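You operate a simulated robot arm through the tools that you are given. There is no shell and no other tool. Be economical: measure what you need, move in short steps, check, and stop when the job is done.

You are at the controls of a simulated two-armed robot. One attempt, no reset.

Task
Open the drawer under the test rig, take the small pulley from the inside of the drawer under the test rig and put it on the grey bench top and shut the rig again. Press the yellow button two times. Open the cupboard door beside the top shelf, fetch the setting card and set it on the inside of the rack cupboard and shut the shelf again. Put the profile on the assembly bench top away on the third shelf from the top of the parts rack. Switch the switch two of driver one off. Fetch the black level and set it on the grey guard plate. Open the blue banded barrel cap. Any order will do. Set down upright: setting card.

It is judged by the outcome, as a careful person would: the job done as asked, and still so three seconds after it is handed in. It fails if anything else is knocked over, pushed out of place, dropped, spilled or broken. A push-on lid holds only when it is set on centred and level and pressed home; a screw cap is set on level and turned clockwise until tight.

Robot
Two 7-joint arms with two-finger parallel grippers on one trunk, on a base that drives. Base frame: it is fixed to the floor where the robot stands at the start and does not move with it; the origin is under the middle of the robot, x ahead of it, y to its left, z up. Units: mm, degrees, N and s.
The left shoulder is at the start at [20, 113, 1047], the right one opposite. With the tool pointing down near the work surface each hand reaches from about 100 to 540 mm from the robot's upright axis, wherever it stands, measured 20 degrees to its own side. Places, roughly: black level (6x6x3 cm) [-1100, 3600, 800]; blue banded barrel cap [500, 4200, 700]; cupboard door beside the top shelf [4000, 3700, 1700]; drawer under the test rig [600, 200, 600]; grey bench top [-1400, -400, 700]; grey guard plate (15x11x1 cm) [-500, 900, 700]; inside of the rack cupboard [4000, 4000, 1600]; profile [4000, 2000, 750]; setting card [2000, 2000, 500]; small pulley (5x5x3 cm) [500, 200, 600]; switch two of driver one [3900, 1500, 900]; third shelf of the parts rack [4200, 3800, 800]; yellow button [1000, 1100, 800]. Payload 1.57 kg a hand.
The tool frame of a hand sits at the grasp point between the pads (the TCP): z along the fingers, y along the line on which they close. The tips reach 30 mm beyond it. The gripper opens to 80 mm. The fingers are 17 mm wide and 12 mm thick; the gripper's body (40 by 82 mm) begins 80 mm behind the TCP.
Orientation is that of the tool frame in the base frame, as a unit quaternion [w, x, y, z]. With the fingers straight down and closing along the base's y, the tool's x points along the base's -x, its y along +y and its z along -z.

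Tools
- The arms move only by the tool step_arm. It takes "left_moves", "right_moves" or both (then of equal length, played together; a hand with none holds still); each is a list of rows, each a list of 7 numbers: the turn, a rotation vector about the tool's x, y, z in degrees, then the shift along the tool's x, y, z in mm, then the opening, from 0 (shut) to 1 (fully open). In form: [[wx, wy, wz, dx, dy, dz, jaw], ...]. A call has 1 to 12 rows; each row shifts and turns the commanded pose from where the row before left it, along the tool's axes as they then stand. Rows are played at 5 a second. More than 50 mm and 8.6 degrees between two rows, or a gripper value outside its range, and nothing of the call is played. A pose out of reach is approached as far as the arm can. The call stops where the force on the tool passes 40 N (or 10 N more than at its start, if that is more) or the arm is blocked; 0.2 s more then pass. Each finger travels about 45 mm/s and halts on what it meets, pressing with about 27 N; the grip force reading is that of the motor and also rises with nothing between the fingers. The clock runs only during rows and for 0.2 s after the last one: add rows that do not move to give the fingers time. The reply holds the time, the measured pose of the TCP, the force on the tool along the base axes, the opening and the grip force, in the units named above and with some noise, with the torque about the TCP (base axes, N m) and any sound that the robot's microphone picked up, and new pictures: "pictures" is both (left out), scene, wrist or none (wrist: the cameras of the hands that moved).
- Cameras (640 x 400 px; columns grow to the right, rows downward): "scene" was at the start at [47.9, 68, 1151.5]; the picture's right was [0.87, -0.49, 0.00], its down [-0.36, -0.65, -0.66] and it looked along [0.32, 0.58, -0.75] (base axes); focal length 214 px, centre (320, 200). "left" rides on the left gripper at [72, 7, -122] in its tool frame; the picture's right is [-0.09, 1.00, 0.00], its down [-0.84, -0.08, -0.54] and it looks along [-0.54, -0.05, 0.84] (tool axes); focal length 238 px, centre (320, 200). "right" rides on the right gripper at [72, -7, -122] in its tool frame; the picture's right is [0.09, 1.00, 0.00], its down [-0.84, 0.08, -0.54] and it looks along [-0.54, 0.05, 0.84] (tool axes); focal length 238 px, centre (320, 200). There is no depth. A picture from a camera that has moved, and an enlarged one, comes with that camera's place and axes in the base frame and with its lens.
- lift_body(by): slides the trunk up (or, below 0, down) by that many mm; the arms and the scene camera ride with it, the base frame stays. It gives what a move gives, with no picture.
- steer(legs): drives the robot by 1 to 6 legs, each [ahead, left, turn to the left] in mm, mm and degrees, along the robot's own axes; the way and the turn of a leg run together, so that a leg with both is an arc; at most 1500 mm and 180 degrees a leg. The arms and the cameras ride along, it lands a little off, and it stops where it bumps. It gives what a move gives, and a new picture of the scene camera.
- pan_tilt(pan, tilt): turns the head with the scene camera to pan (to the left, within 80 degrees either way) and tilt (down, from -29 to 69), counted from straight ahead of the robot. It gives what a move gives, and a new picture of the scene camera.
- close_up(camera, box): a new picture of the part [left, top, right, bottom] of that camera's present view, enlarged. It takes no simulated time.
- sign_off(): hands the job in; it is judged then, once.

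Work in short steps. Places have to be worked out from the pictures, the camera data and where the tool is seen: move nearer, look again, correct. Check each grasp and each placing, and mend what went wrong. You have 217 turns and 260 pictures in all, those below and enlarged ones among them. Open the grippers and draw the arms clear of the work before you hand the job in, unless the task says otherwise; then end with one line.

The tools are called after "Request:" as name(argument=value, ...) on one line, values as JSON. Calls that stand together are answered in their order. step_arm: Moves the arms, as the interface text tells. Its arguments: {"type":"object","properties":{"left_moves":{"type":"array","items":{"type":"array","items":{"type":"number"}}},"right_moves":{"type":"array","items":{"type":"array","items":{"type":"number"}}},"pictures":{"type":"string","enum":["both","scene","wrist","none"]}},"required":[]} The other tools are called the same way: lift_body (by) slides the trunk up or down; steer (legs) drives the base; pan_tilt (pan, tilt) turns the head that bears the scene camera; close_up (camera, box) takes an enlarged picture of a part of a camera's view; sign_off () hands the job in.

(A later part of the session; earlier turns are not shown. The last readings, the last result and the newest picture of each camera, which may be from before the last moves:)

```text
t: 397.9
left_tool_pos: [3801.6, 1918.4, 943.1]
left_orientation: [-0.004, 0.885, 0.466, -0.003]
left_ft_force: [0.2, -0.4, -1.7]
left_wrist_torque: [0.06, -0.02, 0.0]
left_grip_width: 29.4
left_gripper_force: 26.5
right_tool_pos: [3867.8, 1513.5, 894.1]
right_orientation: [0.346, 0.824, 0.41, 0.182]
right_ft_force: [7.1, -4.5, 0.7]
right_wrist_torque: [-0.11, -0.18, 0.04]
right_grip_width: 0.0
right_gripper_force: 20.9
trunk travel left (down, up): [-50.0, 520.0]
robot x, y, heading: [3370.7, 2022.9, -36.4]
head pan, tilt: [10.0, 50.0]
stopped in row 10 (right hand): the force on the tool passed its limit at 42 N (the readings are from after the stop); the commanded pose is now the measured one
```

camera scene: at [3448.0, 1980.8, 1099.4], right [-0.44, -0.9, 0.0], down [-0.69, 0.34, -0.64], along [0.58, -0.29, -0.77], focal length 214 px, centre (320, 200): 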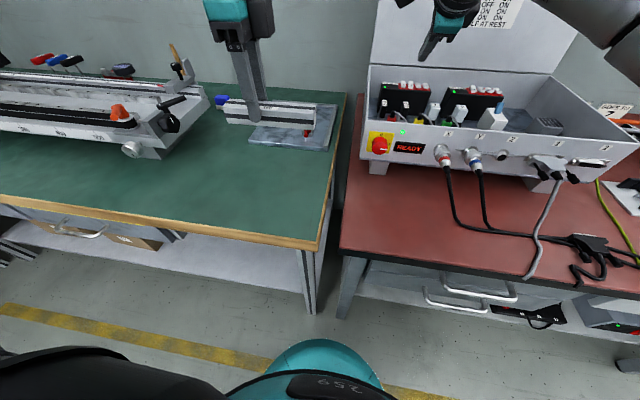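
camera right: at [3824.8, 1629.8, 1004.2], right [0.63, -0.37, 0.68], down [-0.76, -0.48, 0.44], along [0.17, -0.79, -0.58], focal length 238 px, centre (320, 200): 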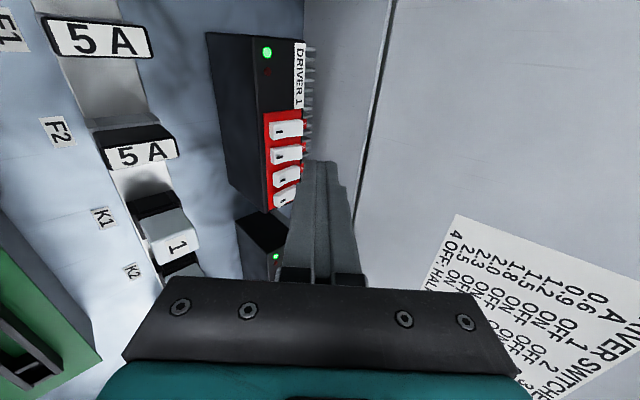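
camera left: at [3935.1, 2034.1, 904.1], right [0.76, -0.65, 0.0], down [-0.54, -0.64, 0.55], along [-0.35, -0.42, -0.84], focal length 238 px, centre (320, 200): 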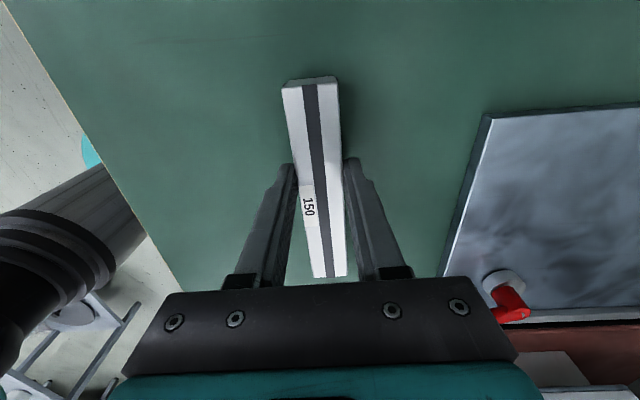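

I pressed to 42 N. I lift off and check whether it stayed.

Request:
step_arm(right_moves=[[0, 0, 0, 0, 14, -15, 0], [0, 0, 0, 0, 14, -15, 0]], pictures="none")

Request:
close_up(camera="scene", box=[390, 60, 450, 110])

Request:
close_up(camera="right", box=[220, 80, 360, 220])

```text
t: 398.5
left_tool_pos: [3800.8, 1919.0, 944.3]
left_orientation: [-0.002, 0.885, 0.466, -0.002]
left_ft_force: [0.4, -0.6, -1.9]
left_wrist_torque: [0.02, 0.01, 0.0]
left_grip_width: 29.5
left_gripper_force: 26.6
right_tool_pos: [3863.0, 1516.5, 935.3]
right_orientation: [0.344, 0.826, 0.409, 0.181]
right_ft_force: [-0.6, -0.1, -0.5]
right_wrist_torque: [-0.01, -0.02, 0.04]
right_grip_width: 0.0
right_gripper_force: 21.4
trunk travel left (down, up): [-50.0, 520.0]
robot x, y, heading: [3367.0, 2021.2, -36.2]
head pan, tilt: [10.0, 50.0]
```

```text
8.00 times, centred on (420, 85) of scene
camera zoom: at [3447.8, 1980.8, 1099.4], right [-0.44, -0.9, 0.0], down [-0.69, 0.34, -0.64], along [0.58, -0.29, -0.77], focal length 1716 px, centre (-480, 1120)
```

zoom: 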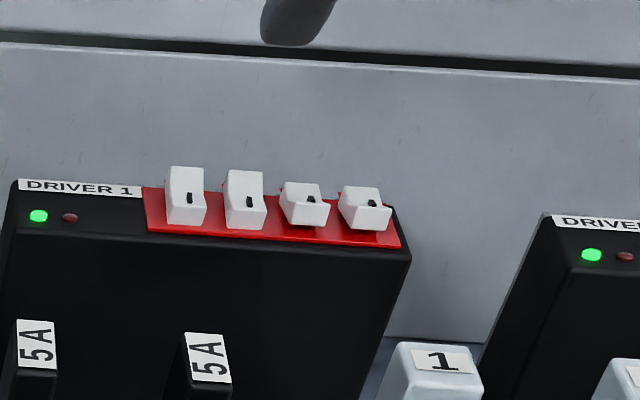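

```text
2.86 times, centred on (290, 150) of right
camera zoom: at [3831.8, 1627.1, 1017.4], right [0.6, -0.35, 0.72], down [-0.77, -0.47, 0.42], along [0.19, -0.81, -0.56], focal length 681 px, centre (406, 343)
```

zoom: 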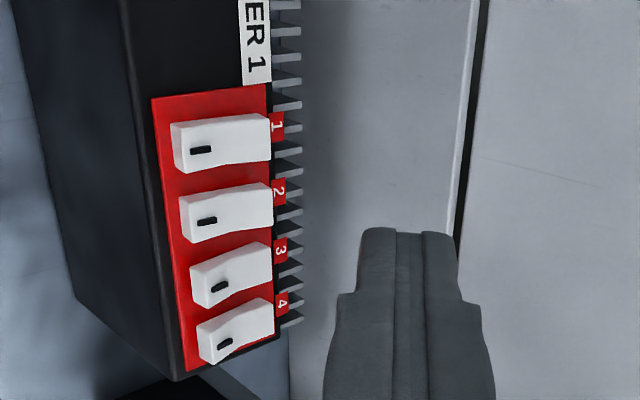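

I see: the tip was about 7 mm past the rocker's rear end, hitting the module. I shift back 5.5 mm so the tip bears on the rear end itself and press again.

Request:
step_arm(right_moves=[[0, 0, 0, 0, -3.8, -3.9, 0], [0, 0, 0, 0, -10.7, 10.5, 0], [0, 0, 0, 0, -10.7, 10.5, 0], [0, 0, 0, 0, -3.6, 3.5, 0], [0, 0, 0, 0, -2.9, 2.8, 0], [0, 0, 0, 0, -2.9, 2.8, 0], [0, 0, 0, 0, -2.1, 2.1, 0], [0, 0, 0, 0, -2.1, 2.1, 0], [0, 0, 0, 0, -2.1, 2.1, 0]], pictures="none")

Request:
close_up(camera="right", box=[220, 80, 360, 220])

```text
t: 400.5
left_tool_pos: [3799.0, 1919.9, 946.2]
left_orientation: [0.0, 0.884, 0.467, -0.003]
left_ft_force: [-0.1, -0.6, -0.8]
left_wrist_torque: [0.03, -0.01, 0.0]
left_grip_width: 29.2
left_gripper_force: 26.8
right_tool_pos: [3860.1, 1519.1, 897.9]
right_orientation: [0.356, 0.82, 0.406, 0.187]
right_ft_force: [-3.8, -3.5, 39.0]
right_wrist_torque: [-0.54, -0.32, -0.07]
right_grip_width: 0.0
right_gripper_force: 21.3
trunk travel left (down, up): [-50.0, 520.0]
robot x, y, heading: [3373.9, 2023.5, -36.4]
head pan, tilt: [10.0, 50.0]
```

```text
2.86 times, centred on (290, 150) of right
camera zoom: at [3826.6, 1631.1, 976.8], right [0.59, -0.34, 0.74], down [-0.78, -0.47, 0.41], along [0.21, -0.82, -0.54], focal length 681 px, centre (406, 343)
```

zoom: 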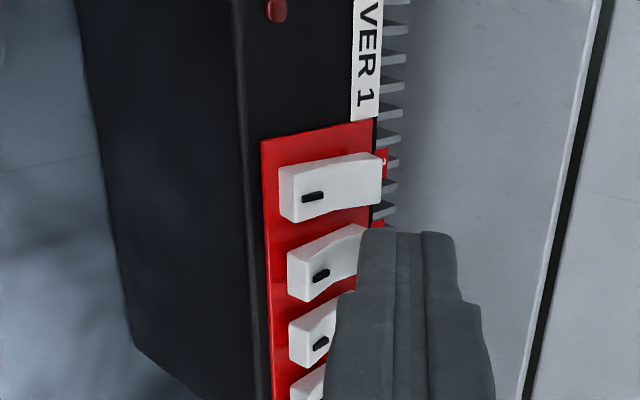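

The tip is on the rear end with 39 N. I press a little more (limit now ~49 N), shifted 1.5 mm toward lever 1.

Request:
step_arm(right_moves=[[0, 0, 0, 1, -1.5, 1.4, 0], [0, 0, 0, 0.5, -1.5, 1.4, 0], [0, 0, 0, 0, -1.5, 1.4, 0], [0, 0, 0, 0, -1.5, 1.4, 0]], pictures="none")

Request:
step_arm(right_moves=[[0, 0, 0, 0, 14, -14, 0], [0, 0, 0, 0, 14, -14, 0]], pictures="none")

Request:
close_up(camera="right", box=[220, 80, 360, 220])

```text
t: 401.3
left_tool_pos: [3801.8, 1917.9, 942.8]
left_orientation: [-0.003, 0.885, 0.466, -0.003]
left_ft_force: [-0.2, 0.3, -1.7]
left_wrist_torque: [0.03, -0.01, 0.0]
left_grip_width: 29.2
left_gripper_force: 26.3
right_tool_pos: [3864.9, 1517.1, 896.3]
right_orientation: [0.359, 0.819, 0.405, 0.191]
right_ft_force: [6.3, -3.0, 4.6]
right_wrist_torque: [-0.17, -0.19, 0.04]
right_grip_width: 0.0
right_gripper_force: 21.6
trunk travel left (down, up): [-50.0, 520.0]
robot x, y, heading: [3369.5, 2021.4, -36.4]
head pan, tilt: [10.0, 50.0]
stopped in row 3 (right hand): the force on the tool passed its limit at 51 N (the readings are from after the stop); the commanded pose is now the measured one
```

```text
t: 401.9
left_tool_pos: [3800.5, 1918.5, 944.3]
left_orientation: [-0.002, 0.884, 0.467, -0.003]
left_ft_force: [-0.4, 0.0, -0.7]
left_wrist_torque: [-0.01, -0.06, 0.02]
left_grip_width: 29.5
left_gripper_force: 27.2
right_tool_pos: [3861.5, 1516.1, 932.5]
right_orientation: [0.357, 0.821, 0.406, 0.187]
right_ft_force: [-0.3, -0.1, 0.4]
right_wrist_torque: [-0.04, 0.02, 0.02]
right_grip_width: 0.2
right_gripper_force: 21.1
trunk travel left (down, up): [-50.0, 520.0]
robot x, y, heading: [3369.3, 2020.6, -36.3]
head pan, tilt: [10.0, 50.0]
```

```text
2.86 times, centred on (290, 150) of right
camera zoom: at [3828.1, 1628.3, 1011.1], right [0.58, -0.34, 0.74], down [-0.79, -0.47, 0.41], along [0.2, -0.82, -0.54], focal length 681 px, centre (406, 343)
```

zoom: 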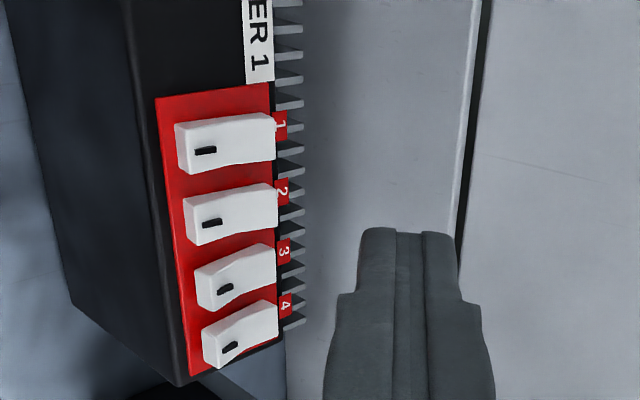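

Still springs back—likely the 17 mm-wide tip bottoms on lever 3's rear before lever 2 latches. I roll the hand 12° so only its left corner presses lever 2.

Request:
step_arm(right_moves=[[0, -4.2, -4.3, 0, 0, 0, 0], [0, -4.2, -4.3, 0, 0, 0, 0]], pictures="none")

Request:
step_arm(right_moves=[[0, 0, 0, 0, -2.5, -2.6, 0], [0, 0, 0, 3, -14.3, 14, 0], [0, 0, 0, 1, -5.7, 5.6, 0], [0, 0, 0, 0.5, -2.1, 2.1, 0], [0, 0, 0, 0.5, -1.8, 1.8, 0], [0, 0, 0, 0.5, -1.8, 1.8, 0], [0, 0, 0, 0.5, -1.8, 1.8, 0], [0, 0, 0, 0.5, -1.8, 1.8, 0]], pictures="none")

Request:
close_up(camera="right", box=[220, 80, 360, 220])

```text
t: 402.5
left_tool_pos: [3801.7, 1919.2, 944.5]
left_orientation: [-0.002, 0.884, 0.467, -0.002]
left_ft_force: [-0.2, 0.3, -1.4]
left_wrist_torque: [0.01, -0.02, 0.01]
left_grip_width: 29.4
left_gripper_force: 26.8
right_tool_pos: [3861.9, 1516.3, 932.8]
right_orientation: [0.4, 0.799, 0.438, 0.1]
right_ft_force: [-0.1, -0.6, 1.0]
right_wrist_torque: [0.02, 0.02, 0.0]
right_grip_width: 0.0
right_gripper_force: 20.9
trunk travel left (down, up): [-50.0, 520.0]
robot x, y, heading: [3372.5, 2020.0, -36.7]
head pan, tilt: [10.0, 50.0]
```

```text
t: 404.3
left_tool_pos: [3799.6, 1919.2, 944.9]
left_orientation: [-0.001, 0.884, 0.467, -0.002]
left_ft_force: [-0.5, -0.1, -0.8]
left_wrist_torque: [0.03, -0.01, 0.01]
left_grip_width: 29.4
left_gripper_force: 27.2
right_tool_pos: [3858.6, 1517.9, 898.5]
right_orientation: [0.405, 0.797, 0.437, 0.102]
right_ft_force: [-2.6, 0.7, 22.8]
right_wrist_torque: [-0.17, -0.26, -0.01]
right_grip_width: 0.1
right_gripper_force: 21.2
trunk travel left (down, up): [-50.0, 520.0]
robot x, y, heading: [3370.8, 2019.0, -36.2]
head pan, tilt: [10.0, 50.0]
```

```text
2.86 times, centred on (290, 150) of right
camera zoom: at [3834.4, 1642.8, 959.6], right [0.67, -0.22, 0.71], down [-0.73, -0.37, 0.57], along [0.14, -0.9, -0.41], focal length 681 px, centre (406, 343)
```

zoom: 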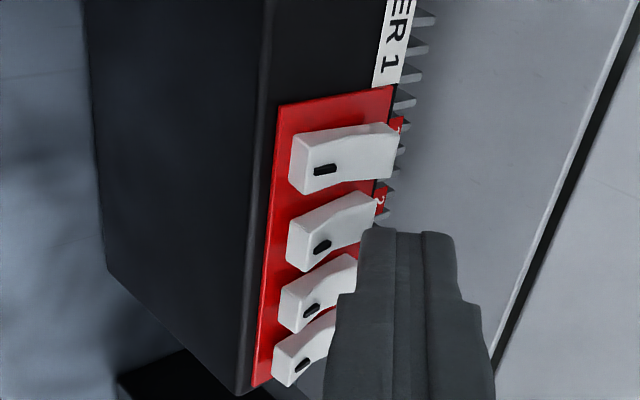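

The tip bears on lever 2's right rear corner only. I lift slightly, shift 4 mm left and press deeper.

Request:
step_arm(right_moves=[[0, 0, 0, 0, 5, -5, 0], [0, 0, 0, 4.5, 0, 0, 0], [0, 0, 0, 0, -5, 5, 0], [0, 0, 0, 0, -2.1, 2.1, 0], [0, 0, 0, 0, -1.8, 1.8, 0], [0, 0, 0, 0, -1.8, 1.8, 0], [0, 0, 0, 0, -1.8, 1.8, 0], [0, 0, 0, 0, -1.5, 1.5, 0]], pictures="none")

Request:
step_arm(right_moves=[[0, 0, 0, 0, 14, -14, 0], [0, 0, 0, 0, 14, -14, 0]], pictures="none")

Request:
close_up(camera="right", box=[220, 60, 360, 200])

```text
t: 405.6
left_tool_pos: [3801.2, 1917.8, 944.3]
left_orientation: [-0.003, 0.885, 0.466, -0.003]
left_ft_force: [0.7, 0.0, -1.9]
left_wrist_torque: [0.01, -0.04, -0.01]
left_grip_width: 29.5
left_gripper_force: 27.0
right_tool_pos: [3863.3, 1517.6, 897.7]
right_orientation: [0.411, 0.794, 0.435, 0.103]
right_ft_force: [2.3, -2.1, 6.5]
right_wrist_torque: [-0.08, -0.17, -0.02]
right_grip_width: 0.3
right_gripper_force: 21.4
trunk travel left (down, up): [-50.0, 520.0]
robot x, y, heading: [3367.8, 2024.5, -36.4]
head pan, tilt: [10.0, 50.0]
stopped in row 6 (right hand): the force on the tool passed its limit at 41 N (the readings are from after the stop); the commanded pose is now the measured one
```

```text
t: 406.2
left_tool_pos: [3799.4, 1918.5, 944.8]
left_orientation: [-0.003, 0.885, 0.466, -0.003]
left_ft_force: [0.5, 0.6, -0.9]
left_wrist_torque: [0.02, -0.03, -0.01]
left_grip_width: 29.4
left_gripper_force: 27.3
right_tool_pos: [3864.5, 1523.2, 933.5]
right_orientation: [0.409, 0.795, 0.437, 0.101]
right_ft_force: [-1.0, 0.2, 0.2]
right_wrist_torque: [0.0, 0.0, -0.03]
right_grip_width: 0.0
right_gripper_force: 20.9
trunk travel left (down, up): [-50.0, 520.0]
robot x, y, heading: [3369.7, 2022.2, -36.3]
head pan, tilt: [10.0, 50.0]
```

```text
2.86 times, centred on (290, 130) of right
camera zoom: at [3840.5, 1649.8, 993.1], right [0.66, -0.21, 0.72], down [-0.73, -0.37, 0.57], along [0.14, -0.91, -0.4], focal length 681 px, centre (406, 400)
```

zoom: 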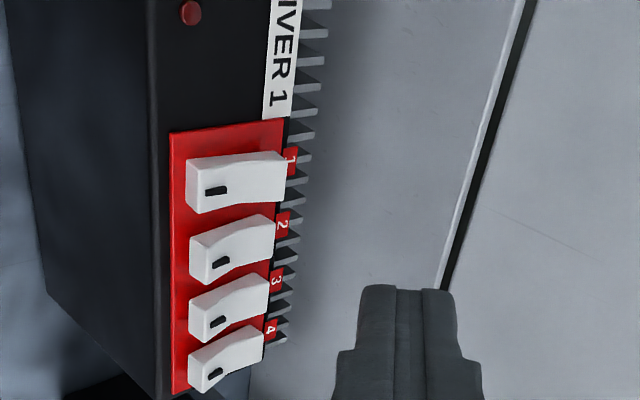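

Switch 2 now stays flipped like 3 and 4, and 1 is unchanged. I withdraw the right hand and drive the profile to the rack's third shelf.

Request:
step_arm(right_moves=[[0, 0, 0, 0, 0, -40, 0], [0, 0, 0, 0, 0, -45, 0], [0, 0, 0, 0, 0, -45, 0], [0, 0, 0, 0, 0, -45, 0]], pictures="none")

Request:
close_up(camera="scene", box=[390, 60, 450, 110])

Request:
steer(legs=[[-300, 0, 0], [0, 0, 90], [970, 0, 0]])

```text
t: 407.2
left_tool_pos: [3800.4, 1917.7, 943.7]
left_orientation: [-0.003, 0.885, 0.465, -0.002]
left_ft_force: [0.0, -0.9, -0.4]
left_wrist_torque: [0.01, -0.01, 0.0]
left_grip_width: 29.6
left_gripper_force: 27.4
right_tool_pos: [3772.5, 1622.8, 1046.2]
right_orientation: [0.409, 0.796, 0.435, 0.1]
right_ft_force: [-0.9, -0.7, -0.6]
right_wrist_torque: [0.0, 0.02, -0.04]
right_grip_width: 0.0
right_gripper_force: 21.1
trunk travel left (down, up): [-50.0, 520.0]
robot x, y, heading: [3374.0, 2020.3, -36.4]
head pan, tilt: [10.0, 50.0]
```

```text
8.00 times, centred on (420, 85) of scene
camera zoom: at [3447.5, 1980.8, 1099.5], right [-0.45, -0.9, 0.0], down [-0.69, 0.34, -0.64], along [0.58, -0.29, -0.77], focal length 1716 px, centre (-480, 1120)
```

zoom: 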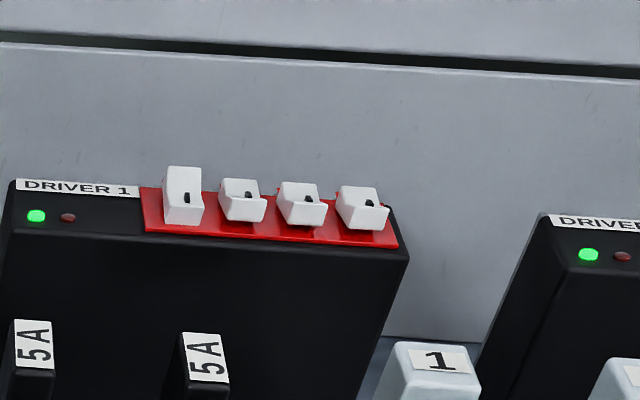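

```text
t: 417.7
left_tool_pos: [3879.5, 3393.4, 943.5]
left_orientation: [-0.001, 0.317, 0.948, -0.004]
left_ft_force: [0.1, 0.3, -1.5]
left_wrist_torque: [-0.01, 0.01, -0.01]
left_grip_width: 29.3
left_gripper_force: 27.0
right_tool_pos: [4174.7, 3354.2, 1046.8]
right_orientation: [0.226, 0.273, 0.865, 0.355]
right_ft_force: [0.4, -0.4, 0.5]
right_wrist_torque: [0.01, -0.02, 0.01]
right_grip_width: 0.1
right_gripper_force: 21.6
trunk travel left (down, up): [-50.0, 520.0]
robot x, y, heading: [3756.3, 2971.2, 51.1]
head pan, tilt: [10.0, 50.0]
camera scene: at [3801.4, 3043.5, 1099.4], right [0.88, -0.48, 0.0], down [-0.37, -0.67, -0.64], along [0.31, 0.56, -0.77], focal length 214 px, centre (320, 200)
```

scene: 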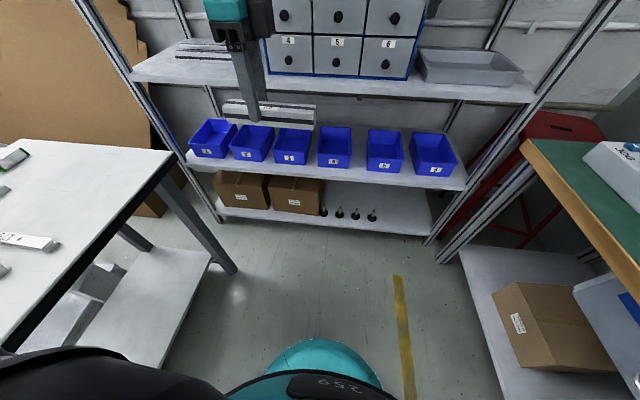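

Switch 2 is off. I retract the right hand, shift the profile left, and approach the rack.

Request:
step_arm(right_moves=[[8, 0, 0, 0, -30, -20, 0], [8, 0, 0, 0, -30, -20, 0], [8, 0, 0, 0, -30, -20, 0], [8, 0, 0, 0, -30, -20, 0], [8, 0, 0, 0, -30, -20, 0], [6, 0, 0, 0, -40, 0, 0], [0, 0, 0, 0, -40, 0, 0], [0, 0, 0, 0, -40, 0, 0]], left_moves=[[0, 0, 0, 38, 0, 0, 0], [0, 0, 0, 38, 0, 0, 0], [0, 0, 0, 34, 0, 0, 0], [0, 0, 0, 0, 0, 0, 0], [0, 0, 0, 0, 0, 0, 0], [0, 0, 0, 0, 0, 0, 0], [0, 0, 0, 0, 0, 0, 0], [0, 0, 0, 0, 0, 0, 0]], pictures="none")

Request:
steer(legs=[[0, 165, 2.5], [290, 0, 0]])

```text
t: 419.5
left_tool_pos: [3792.7, 3459.4, 944.8]
left_orientation: [0.0, 0.317, 0.948, -0.004]
left_ft_force: [0.1, 0.0, -0.4]
left_wrist_torque: [-0.01, 0.04, -0.01]
left_grip_width: 29.5
left_gripper_force: 27.3
right_tool_pos: [3983.5, 3126.3, 1038.9]
right_orientation: [0.101, 0.34, 0.935, -0.01]
right_ft_force: [-0.3, -0.4, -1.0]
right_wrist_torque: [-0.01, 0.02, 0.01]
right_grip_width: 0.0
right_gripper_force: 21.5
trunk travel left (down, up): [-50.0, 520.0]
robot x, y, heading: [3757.7, 2973.7, 51.2]
head pan, tilt: [10.0, 50.0]
```

```text
t: 422.6
left_tool_pos: [3798.2, 3793.0, 944.2]
left_orientation: [0.0, 0.292, 0.956, -0.004]
left_ft_force: [0.3, -0.3, -0.8]
left_wrist_torque: [0.04, 0.04, -0.02]
left_grip_width: 29.5
left_gripper_force: 26.6
right_tool_pos: [4006.8, 3472.1, 1038.8]
right_orientation: [0.1, 0.315, 0.944, -0.008]
right_ft_force: [0.1, 0.4, -1.1]
right_wrist_torque: [0.0, -0.02, 0.0]
right_grip_width: 0.0
right_gripper_force: 21.5
trunk travel left (down, up): [-50.0, 520.0]
robot x, y, heading: [3791.2, 3298.9, 54.3]
head pan, tilt: [10.0, 50.0]
camera scene: at [3829.2, 3378.5, 1099.4], right [0.9, -0.44, 0.0], down [-0.34, -0.69, -0.64], along [0.28, 0.58, -0.77], focal length 214 px, centre (320, 200)
```

scene: 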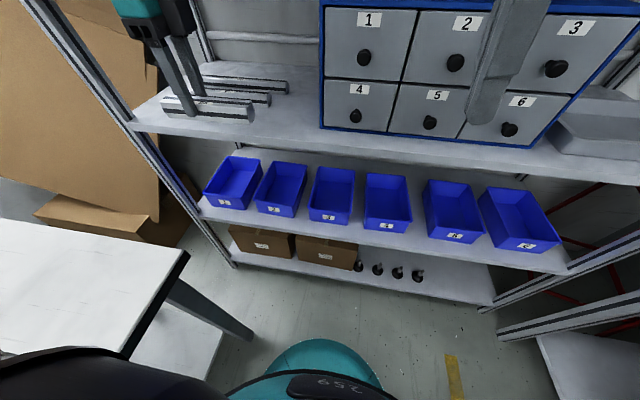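

The landing strip at the shelf's front-left is clear (existing profiles lie further back). I move in 85 mm and lower to just above the shelf.

Request:
step_arm(left_moves=[[0, 0, 0, 0, 43, 0, 0], [0, 0, 0, 0, 42, 0, 0], [0, 0, 0, 0, 0, 25, 0], [0, 0, 0, 0, 0, 20, 0]], pictures="scene")

```text
t: 423.6
left_tool_pos: [3850.5, 3867.6, 898.9]
left_orientation: [-0.001, 0.294, 0.956, -0.004]
left_ft_force: [1.0, -0.3, -1.8]
left_wrist_torque: [0.01, 0.01, 0.02]
left_grip_width: 29.4
left_gripper_force: 27.0
right_tool_pos: [4010.0, 3474.1, 1041.4]
right_orientation: [0.102, 0.315, 0.944, -0.007]
right_ft_force: [-1.1, -0.1, 0.0]
right_wrist_torque: [0.04, 0.01, -0.01]
right_grip_width: 0.0
right_gripper_force: 21.0
trunk travel left (down, up): [-50.0, 520.0]
robot x, y, heading: [3792.4, 3307.4, 53.8]
head pan, tilt: [10.0, 50.0]
camera scene: at [3831.1, 3380.6, 1100.1], right [0.9, -0.44, 0.0], down [-0.34, -0.69, -0.64], along [0.28, 0.58, -0.77], focal length 214 px, centre (320, 200)
```

scene: 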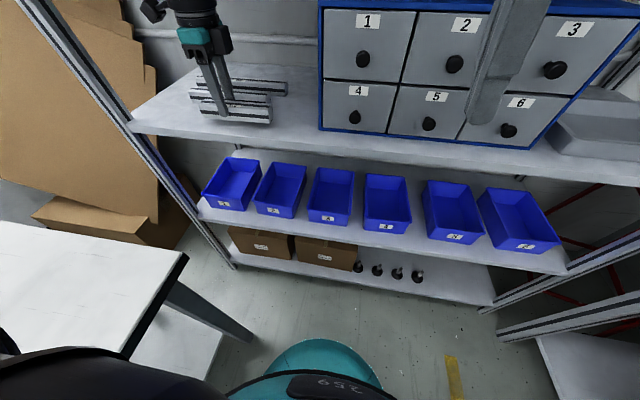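

I lower in small steps to touch the shelf.

Request:
step_arm(left_moves=[[0, 0, 0, 0, 0, 8, 0], [0, 0, 0, 0, 0, 6, 0], [0, 0, 0, 0, 0, 5, 0], [0, 0, 0, 0, 0, 4, 0], [0, 0, 0, 0, 0, 3, 0], [0, 0, 0, 0, 0, 3, 0], [0, 0, 0, 0, 0, 3, 0]], pictures="none")

```text
t: 425.2
left_tool_pos: [3847.2, 3863.3, 871.9]
left_orientation: [0.003, 0.293, 0.956, 0.001]
left_ft_force: [0.6, 2.3, 28.7]
left_wrist_torque: [0.0, 0.01, 0.03]
left_grip_width: 29.5
left_gripper_force: 27.0
right_tool_pos: [4007.0, 3469.1, 1039.3]
right_orientation: [0.101, 0.313, 0.944, -0.006]
right_ft_force: [-0.9, -0.1, 0.4]
right_wrist_torque: [0.02, 0.02, -0.04]
right_grip_width: 0.3
right_gripper_force: 21.2
trunk travel left (down, up): [-50.0, 520.0]
robot x, y, heading: [3791.9, 3301.7, 54.3]
head pan, tilt: [10.0, 50.0]
```

It's on the shelf. I open, rise 45 mm, and draw straight back out.

Request:
step_arm(left_moves=[[0, 0, 0, 0, 0, -1, 0.45], [0, 0, 0, 0, 0, 0, 0.6], [0, 0, 0, 0, 0, 0, 0.6], [0, 0, 0, 0, 0, -25, 0.6], [0, 0, 0, 0, 0, -20, 0.6], [0, 0, 0, 0, -45, 0, 0.6], [0, 0, 0, 0, -45, 0, 0.6], [0, 0, 0, 0, -45, 0, 0.6]], pictures="scene")

Request:
close_up(camera="scene", box=[120, 40, 340, 160])

```text
t: 427.0
left_tool_pos: [3770.1, 3749.8, 913.7]
left_orientation: [0.001, 0.291, 0.957, -0.004]
left_ft_force: [-0.1, 0.7, 0.0]
left_wrist_torque: [0.0, -0.02, 0.02]
left_grip_width: 47.9
left_gripper_force: 0.1
right_tool_pos: [4007.2, 3471.3, 1038.4]
right_orientation: [0.102, 0.314, 0.944, -0.007]
right_ft_force: [-0.7, -0.3, -0.3]
right_wrist_torque: [0.0, 0.02, -0.01]
right_grip_width: 0.0
right_gripper_force: 21.7
trunk travel left (down, up): [-50.0, 520.0]
robot x, y, heading: [3791.8, 3303.9, 53.8]
head pan, tilt: [10.0, 50.0]
camera scene: at [3829.0, 3378.2, 1099.5], right [0.9, -0.44, 0.0], down [-0.33, -0.69, -0.64], along [0.28, 0.58, -0.77], focal length 214 px, centre (320, 200)
```

scene: 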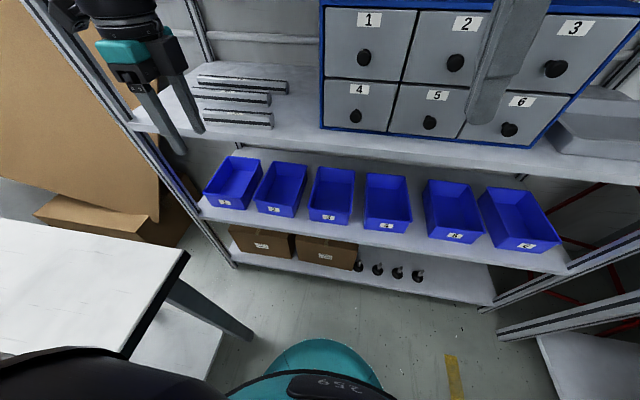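

```text
2.91 times, centred on (230, 100) of scene
camera zoom: at [3829.0, 3378.2, 1099.5], right [0.9, -0.44, 0.0], down [-0.33, -0.69, -0.64], along [0.28, 0.58, -0.77], focal length 624 px, centre (582, 491)
```

zoom: 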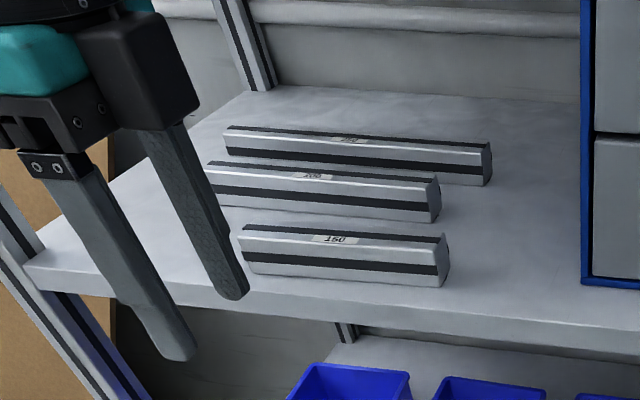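

The 150 profile lies neatly on the third shelf. Last job: the barrel cap. I drive back down the aisle and across the open floor toward the dosing machine.

Request:
steer(legs=[[-1450, 0, 0], [-1350, 0, 0], [0, 1500, 0], [0, 1500, 0], [0, 430, 0], [700, 0, 0]])

```text
t: 460.0
left_tool_pos: [-358.1, 3946.0, 914.4]
left_orientation: [0.0, 0.269, 0.963, -0.003]
left_ft_force: [-0.1, -0.2, 0.3]
left_wrist_torque: [-0.01, 0.0, -0.02]
left_grip_width: 48.0
left_gripper_force: 0.0
right_tool_pos: [-109.1, 3677.7, 1040.0]
right_orientation: [0.102, 0.293, 0.951, -0.006]
right_ft_force: [0.0, 0.0, -0.7]
right_wrist_torque: [0.0, 0.01, 0.01]
right_grip_width: 0.0
right_gripper_force: 21.3
trunk travel left (down, up): [-50.0, 520.0]
robot x, y, heading: [-317.7, 3497.3, 56.8]
head pan, tilt: [10.0, 50.0]
camera scene: at [-282.8, 3576.5, 1099.4], right [0.92, -0.4, 0.0], down [-0.3, -0.7, -0.64], along [0.25, 0.59, -0.77], focal length 214 px, centre (320, 200)
```

scene: 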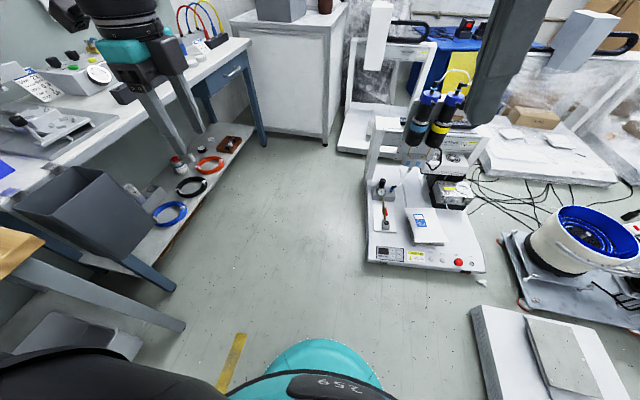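

The dosing machine is ahead-right; the blue-banded barrel's cap top is at about (470, 4197, 703). I drive to its free left side and turn to face it.

Request:
steer(legs=[[0, 0, -3.2], [0, 200, 0], [1020, 0, 0], [0, 0, -90]])

Request:
close_up(camera="scene", box=[220, 60, 460, 210])

```text
t: 470.7
left_tool_pos: [559.8, 4442.5, 914.4]
left_orientation: [-0.002, 0.887, 0.463, -0.002]
left_ft_force: [0.3, 0.4, 0.6]
left_wrist_torque: [0.01, -0.01, 0.0]
left_grip_width: 47.9
left_gripper_force: 0.1
right_tool_pos: [278.5, 4209.8, 1040.4]
right_orientation: [0.066, 0.893, 0.438, -0.077]
right_ft_force: [0.6, -0.1, 0.3]
right_wrist_torque: [0.0, 0.0, 0.03]
right_grip_width: 0.0
right_gripper_force: 21.4
trunk travel left (down, up): [-50.0, 520.0]
robot x, y, heading: [115.0, 4432.4, -36.8]
head pan, tilt: [10.0, 50.0]
camera scene: at [188.8, 4389.6, 1099.5], right [-0.45, -0.89, 0.0], down [-0.68, 0.35, -0.64], along [0.57, -0.29, -0.77], focal length 214 px, centre (320, 200)
```

scene: 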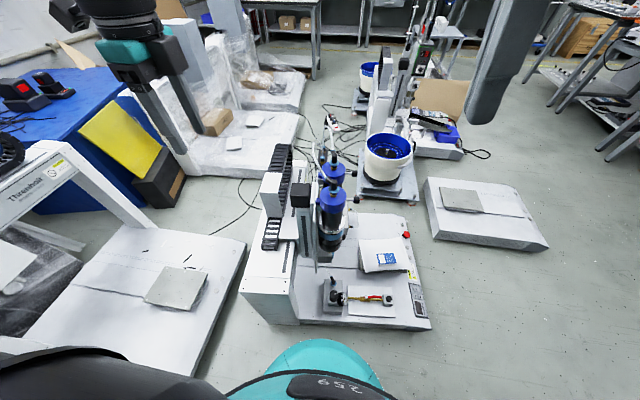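

```text
2.67 times, centred on (340, 135) of scene
camera zoom: at [188.8, 4389.6, 1099.5], right [-0.45, -0.89, 0.0], down [-0.68, 0.35, -0.64], along [0.57, -0.29, -0.77], focal length 572 px, centre (267, 373)
```

zoom: 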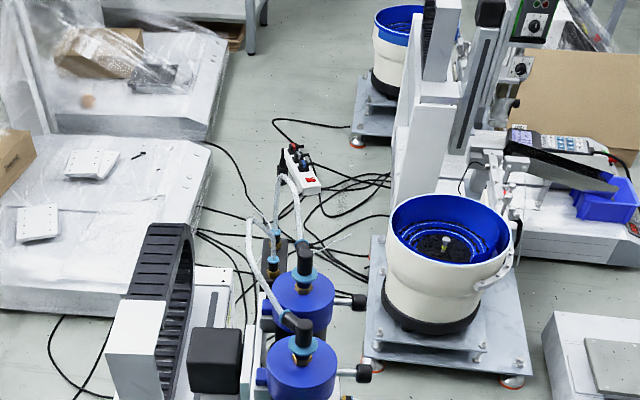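

The nearer barrel is the blue-banded one; its cap has a top fitting with a hose and a side knob. I shift right, lower the trunk 50 mm, and bring the left hand over it for a close look.

Request:
steer(legs=[[0, -90, 0.4]])

Request:
step_arm(left_moves=[[0, 0, 0, -40, 17, 0, 1], [0, 0, 0, -40, 17, 0, 1], [0, 0, 0, -40, 17, 0, 1], [0, 0, 0, -40, 17, 0, 1]], pictures="wrist")

```text
t: 471.8
left_tool_pos: [508.4, 4374.4, 913.9]
left_orientation: [-0.002, 0.885, 0.465, -0.002]
left_ft_force: [0.5, 0.2, 1.0]
left_wrist_torque: [-0.01, -0.02, 0.0]
left_grip_width: 48.2
left_gripper_force: 0.1
right_tool_pos: [228.2, 4140.7, 1040.0]
right_orientation: [0.066, 0.892, 0.44, -0.077]
right_ft_force: [0.0, -1.1, 0.3]
right_wrist_torque: [0.04, 0.01, -0.01]
right_grip_width: 0.0
right_gripper_force: 21.4
trunk travel left (down, up): [-50.0, 520.0]
robot x, y, heading: [59.2, 4360.3, -36.6]
head pan, tilt: [10.0, 50.0]
camera scene: at [135.6, 4318.3, 1099.5], right [-0.45, -0.9, 0.0], down [-0.69, 0.34, -0.64], along [0.58, -0.29, -0.77], focal length 214 px, centre (320, 200)
```

scene: 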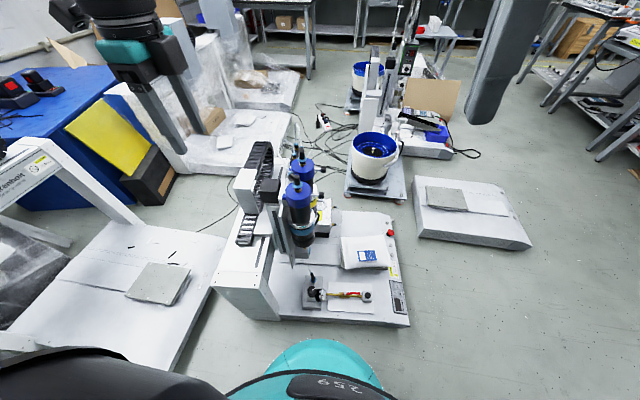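

```text
t: 472.8
left_tool_pos: [475.3, 4205.0, 913.5]
left_orientation: [-0.003, 0.884, 0.467, -0.004]
left_ft_force: [0.8, -0.2, 0.7]
left_wrist_torque: [-0.03, -0.01, 0.01]
left_grip_width: 79.9
left_gripper_force: 0.1
right_tool_pos: [226.9, 4139.8, 1038.5]
right_orientation: [0.065, 0.892, 0.441, -0.077]
right_ft_force: [0.4, -0.4, 0.0]
right_wrist_torque: [-0.01, 0.03, -0.01]
right_grip_width: 0.1
right_gripper_force: 21.3
trunk travel left (down, up): [-50.0, 520.0]
robot x, y, heading: [57.4, 4359.9, -36.4]
head pan, tilt: [10.0, 50.0]
camera left: at [521.8, 4259.9, 1035.9], right [0.77, -0.64, -0.01], down [-0.53, -0.65, 0.55], along [-0.35, -0.42, -0.84], focal length 238 px, centre (320, 200)
```

left: 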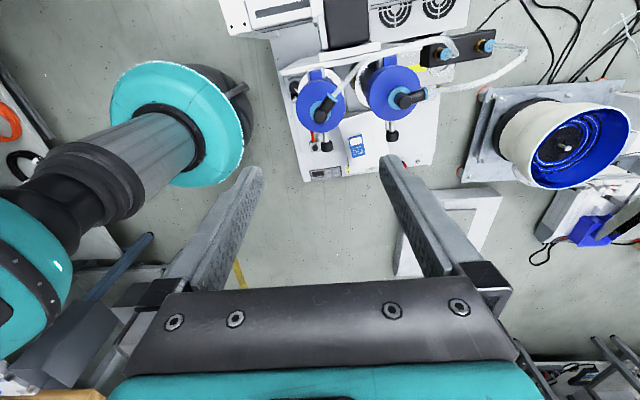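

I zoom into the two caps.

Request:
close_up(camera="left", box=[270, 40, 440, 180])

```text
2.86 times, centred on (355, 110) of left
camera zoom: at [521.8, 4259.9, 1035.9], right [0.77, -0.64, -0.01], down [-0.53, -0.65, 0.55], along [-0.35, -0.42, -0.84], focal length 681 px, centre (220, 457)
```

zoom: 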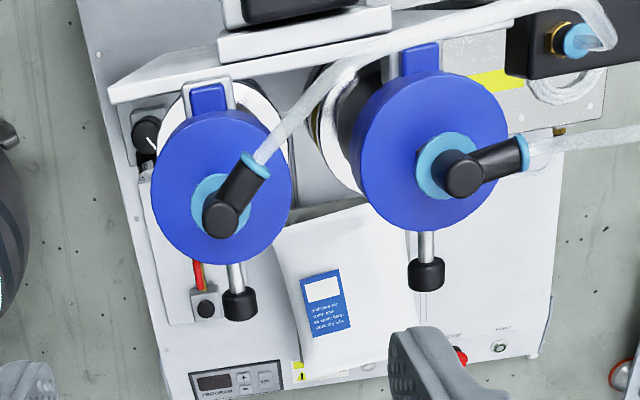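

The cap is a hinged lid: blue tab (hinge) on the tower side, and a rod with a black knob on the front. I'll grip the knob with the pads on both sides and swing it up. First I move above the knob and look closer.

Request:
step_arm(left_moves=[[0, 0, 0, -27, 3, 0, 0.6], [0, 0, 0, -27, 3, 0, 0.6]], pictures="none")

Request:
lift_body(by=-50)

Request:
step_arm(left_moves=[[0, 0, 0, 0, 0, 40, 0.6]], pictures="wrist")

```text
t: 473.4
left_tool_pos: [448.9, 4190.9, 909.9]
left_orientation: [-0.003, 0.885, 0.466, -0.003]
left_ft_force: [0.1, 0.0, 0.5]
left_wrist_torque: [0.01, -0.03, 0.01]
left_grip_width: 47.9
left_gripper_force: 0.2
left hand out of reach, approached as far as the arm can: row 1, 2
right_tool_pos: [226.9, 4139.7, 1038.1]
right_orientation: [0.067, 0.891, 0.441, -0.077]
right_ft_force: [-0.8, -0.4, -0.3]
right_wrist_torque: [0.01, 0.01, -0.03]
right_grip_width: 0.1
right_gripper_force: 21.0
trunk travel left (down, up): [-50.0, 520.0]
robot x, y, heading: [62.5, 4360.2, -36.6]
head pan, tilt: [10.0, 50.0]
```

```text
t: 474.4
left_tool_pos: [448.8, 4191.0, 861.2]
left_orientation: [-0.002, 0.885, 0.465, -0.003]
left_ft_force: [0.0, 1.0, -0.2]
left_wrist_torque: [-0.02, 0.01, -0.01]
left_grip_width: 48.1
left_gripper_force: 0.1
right_tool_pos: [227.0, 4141.7, 988.8]
right_orientation: [0.067, 0.891, 0.442, -0.078]
right_ft_force: [-0.2, -0.5, -0.1]
right_wrist_torque: [0.01, 0.01, -0.01]
right_grip_width: 0.0
right_gripper_force: 21.4
trunk travel left (down, up): [0.0, 570.0]
robot x, y, heading: [60.0, 4363.0, -36.5]
head pan, tilt: [10.0, 50.0]
```

```text
t: 474.8
left_tool_pos: [449.1, 4191.8, 820.5]
left_orientation: [-0.002, 0.884, 0.467, -0.005]
left_ft_force: [-0.9, -0.7, -0.6]
left_wrist_torque: [0.0, -0.02, -0.02]
left_grip_width: 48.1
left_gripper_force: 0.0
right_tool_pos: [228.2, 4139.6, 990.7]
right_orientation: [0.066, 0.892, 0.441, -0.077]
right_ft_force: [0.1, -0.2, 0.1]
right_wrist_torque: [0.03, 0.03, -0.02]
right_grip_width: 0.0
right_gripper_force: 21.1
trunk travel left (down, up): [0.0, 570.0]
robot x, y, heading: [60.8, 4358.6, -36.6]
head pan, tilt: [10.0, 50.0]
camera left: at [494.7, 4247.8, 941.7], right [0.77, -0.64, -0.01], down [-0.53, -0.65, 0.55], along [-0.35, -0.42, -0.84], focal length 238 px, centre (320, 200)
```

left: 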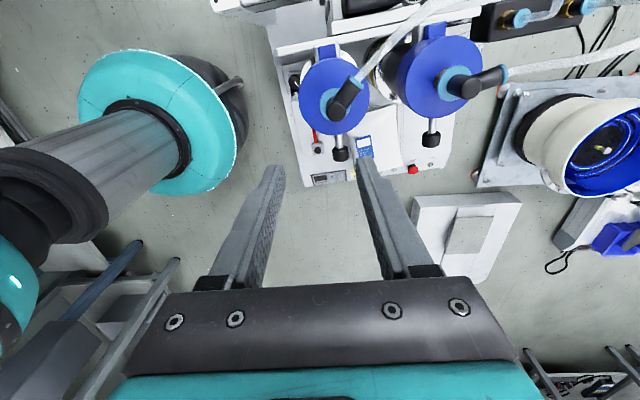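

Knob at about (450, 4160, 707). I shift the base 50 mm right and 25 mm forward to gain reach, then align and descend around the knob.

Request:
steer(legs=[[25, -50, 0]])

Request:
step_arm(left_moves=[[0, 0, 0, 25, -4, 0, 0.5], [0, 0, 0, 0, 0, 30, 0.5], [0, 0, 0, 0, 0, 25, 0.5]], pictures="wrist")

```text
t: 475.7
left_tool_pos: [439.0, 4136.9, 819.8]
left_orientation: [-0.003, 0.885, 0.466, -0.003]
left_ft_force: [-0.6, 0.1, 0.2]
left_wrist_torque: [-0.02, -0.01, -0.02]
left_grip_width: 48.0
left_gripper_force: 0.1
right_tool_pos: [217.7, 4084.6, 988.3]
right_orientation: [0.066, 0.892, 0.442, -0.077]
right_ft_force: [-0.4, -0.8, 0.3]
right_wrist_torque: [-0.01, 0.01, -0.01]
right_grip_width: 0.2
right_gripper_force: 21.1
trunk travel left (down, up): [0.0, 570.0]
robot x, y, heading: [50.7, 4307.8, -36.7]
head pan, tilt: [10.0, 50.0]
camera scene: at [126.3, 4263.2, 1049.4], right [-0.45, -0.9, 0.0], down [-0.69, 0.34, -0.64], along [0.58, -0.29, -0.77], focal length 214 px, centre (320, 200)
```

scene: 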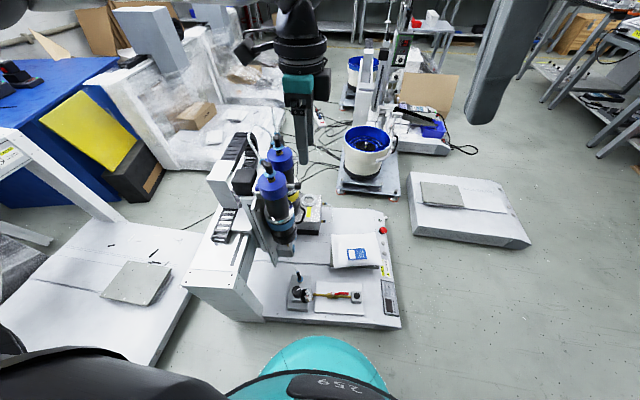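

```text
t: 476.5
left_tool_pos: [447.3, 4161.2, 763.8]
left_orientation: [-0.003, 0.885, 0.466, -0.004]
left_ft_force: [0.2, 0.5, 0.1]
left_wrist_torque: [0.05, 0.01, -0.01]
left_grip_width: 40.3
left_gripper_force: 0.1
right_tool_pos: [218.1, 4086.6, 989.1]
right_orientation: [0.066, 0.892, 0.441, -0.078]
right_ft_force: [0.3, 0.1, 0.4]
right_wrist_torque: [0.01, -0.01, -0.01]
right_grip_width: 0.0
right_gripper_force: 21.5
trunk travel left (down, up): [0.0, 570.0]
robot x, y, heading: [50.7, 4304.5, -36.4]
head pan, tilt: [10.0, 50.0]
camera left: at [494.7, 4216.9, 886.5], right [0.77, -0.64, -0.01], down [-0.53, -0.65, 0.55], along [-0.35, -0.42, -0.84], focal length 238 px, centre (320, 200)
```

left: 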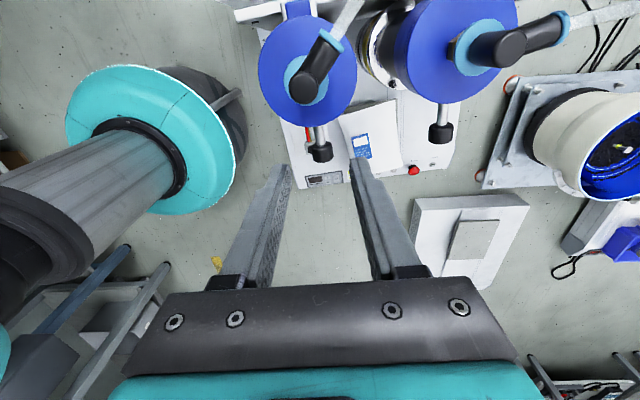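

The knob is exactly centred. I descend 45 mm and close on it.

Request:
step_arm(left_moves=[[0, 0, 0, 0, 0, 20, 0.5], [0, 0, 0, 0, 0, 15, 0.5], [0, 0, 0, 0, 0, 10, 0.5], [0, 0, 0, 0, 0, 0, 0], [0, 0, 0, 0, 0, 0, 0], [0, 0, 0, 0, 0, 0, 0]], pictures="wrist")

```text
t: 477.9
left_tool_pos: [448.6, 4159.1, 719.5]
left_orientation: [-0.001, 0.885, 0.465, -0.004]
left_ft_force: [3.3, -3.0, -1.6]
left_wrist_torque: [-0.14, -0.02, 0.35]
left_grip_width: 18.1
left_gripper_force: 28.5
right_tool_pos: [218.1, 4085.4, 989.9]
right_orientation: [0.066, 0.891, 0.441, -0.078]
right_ft_force: [0.0, -0.1, -0.2]
right_wrist_torque: [0.01, 0.02, 0.03]
right_grip_width: 0.1
right_gripper_force: 21.7
trunk travel left (down, up): [0.0, 570.0]
robot x, y, heading: [50.9, 4302.1, -36.5]
head pan, tilt: [10.0, 50.0]
camera left: at [495.5, 4215.8, 841.3], right [0.77, -0.64, -0.01], down [-0.53, -0.65, 0.55], along [-0.35, -0.42, -0.84], focal length 238 px, centre (320, 200)
```

left: 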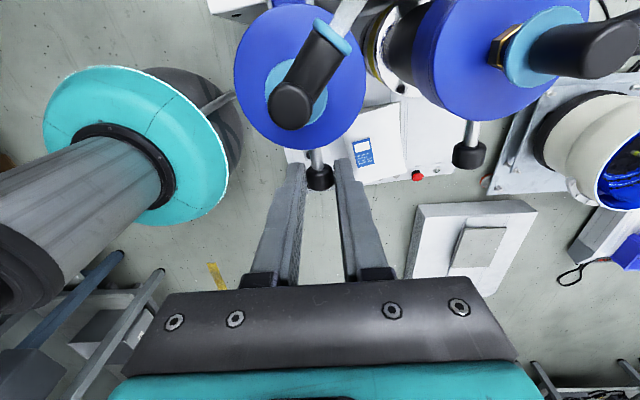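

The knob is held (18 mm). I try lifting: first about 16 mm up to test whether the lid hinges.

Request:
step_arm(left_moves=[[0, 0, 0, 0, 0, -6, 0], [0, 0, 0, 1, 0, -10, 0], [0, 0, 0, 3, 0, -12, 0]], pictures="wrist")

```text
t: 478.7
left_tool_pos: [450.1, 4164.6, 745.4]
left_orientation: [-0.005, 0.884, 0.467, -0.004]
left_ft_force: [5.3, 5.2, -11.9]
left_wrist_torque: [-0.53, 0.38, 0.4]
left_grip_width: 17.8
left_gripper_force: 33.4
right_tool_pos: [218.8, 4085.7, 989.9]
right_orientation: [0.067, 0.891, 0.441, -0.078]
right_ft_force: [0.3, -0.2, 0.1]
right_wrist_torque: [-0.01, 0.01, -0.04]
right_grip_width: 0.0
right_gripper_force: 21.4
trunk travel left (down, up): [0.0, 570.0]
robot x, y, heading: [49.5, 4302.5, -36.4]
head pan, tilt: [10.0, 50.0]
camera left: at [497.6, 4219.8, 868.5], right [0.77, -0.64, -0.01], down [-0.53, -0.65, 0.54], along [-0.35, -0.41, -0.84], focal length 238 px, centre (320, 200)
```

left: 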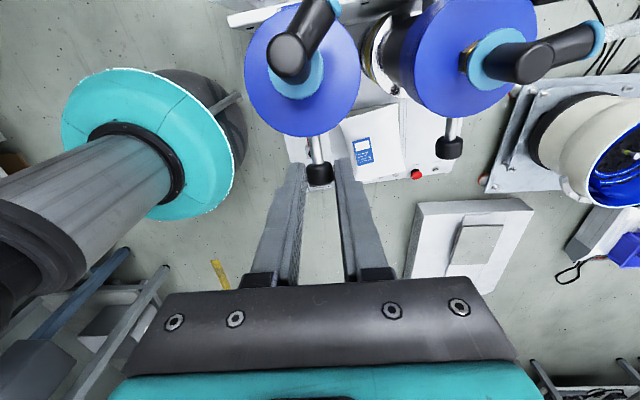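

The lid is swinging up on its hinge. I follow the arc (radius ≈98 mm) further.

Request:
step_arm(left_moves=[[0, 0, 0, 7.4, 0, -19.1, 0], [0, 0, 0, 11.1, 0, -17.2, 0], [0, 0, 0, 14.5, 0, -14.5, 0], [0, 0, 0, 17.2, 0, -11.1, 0], [0, 0, 0, 19.1, 0, -7.4, 0]], pictures="both")

```text
t: 479.9
left_tool_pos: [491.9, 4220.8, 817.8]
left_orientation: [-0.001, 0.885, 0.465, -0.002]
left_ft_force: [0.0, -0.1, 0.3]
left_wrist_torque: [-0.02, 0.02, 0.02]
left_grip_width: 0.3
left_gripper_force: 21.3
right_tool_pos: [217.7, 4085.0, 988.9]
right_orientation: [0.067, 0.892, 0.441, -0.077]
right_ft_force: [-0.2, -1.2, 0.1]
right_wrist_torque: [-0.01, -0.03, 0.02]
right_grip_width: 0.0
right_gripper_force: 21.5
trunk travel left (down, up): [0.0, 570.0]
robot x, y, heading: [50.5, 4303.0, -36.4]
head pan, tilt: [10.0, 50.0]
camera scene: at [126.4, 4263.4, 1049.5], right [-0.45, -0.9, 0.0], down [-0.69, 0.34, -0.64], along [0.58, -0.29, -0.77], focal length 214 px, centre (320, 200)
camera left: at [538.3, 4276.1, 939.1], right [0.77, -0.64, 0.0], down [-0.53, -0.65, 0.54], along [-0.35, -0.42, -0.84], focal length 238 px, centre (320, 200)
```

scene: 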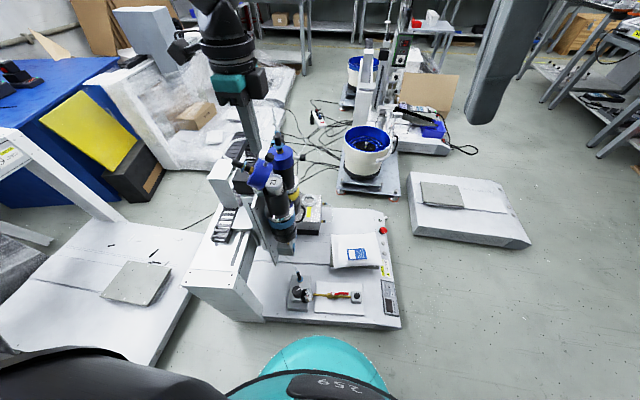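
left: 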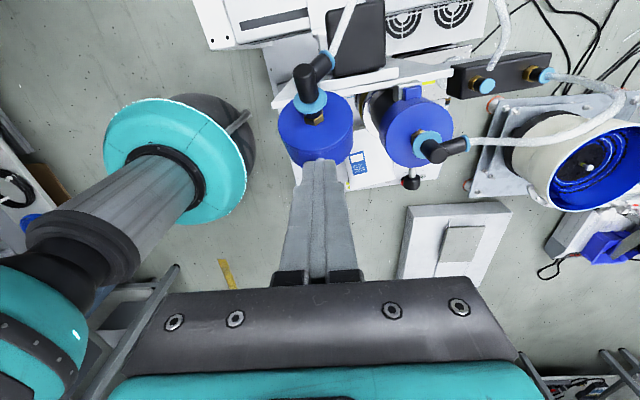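

The grip slipped off, but the lid seems to stay raised. I zoom to check its angle.

Request:
close_up(camera="scene", box=[200, 110, 340, 270])

Request:
close_up(camera="left", box=[230, 30, 430, 200])

```text
2.50 times, centred on (270, 190) of scene
camera zoom: at [126.4, 4263.4, 1049.5], right [-0.45, -0.9, 0.0], down [-0.69, 0.34, -0.64], along [0.58, -0.29, -0.77], focal length 536 px, centre (445, 225)
```

zoom: 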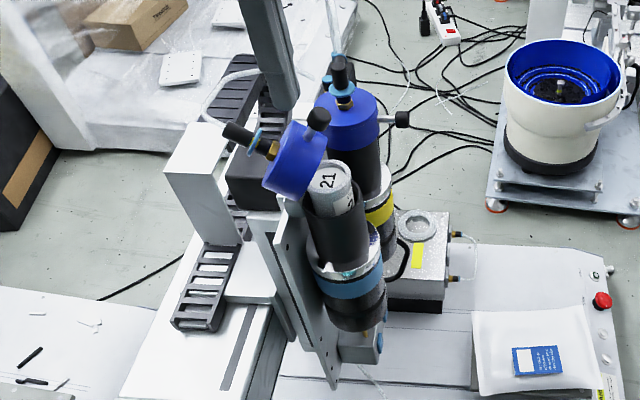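

```text
2.35 times, centred on (330, 115) of left
camera zoom: at [538.3, 4276.1, 939.1], right [0.77, -0.64, 0.0], down [-0.53, -0.65, 0.54], along [-0.35, -0.42, -0.84], focal length 561 px, centre (296, 400)
```

zoom: 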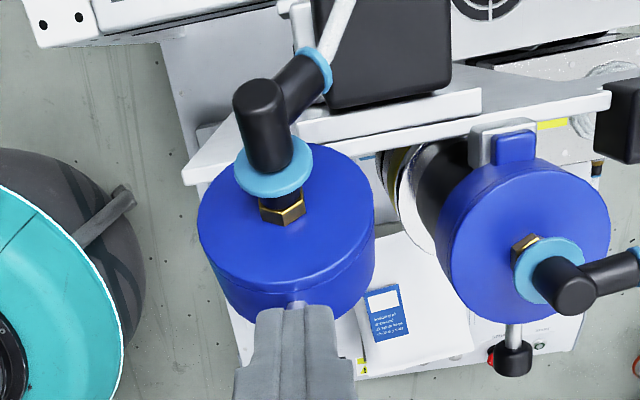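

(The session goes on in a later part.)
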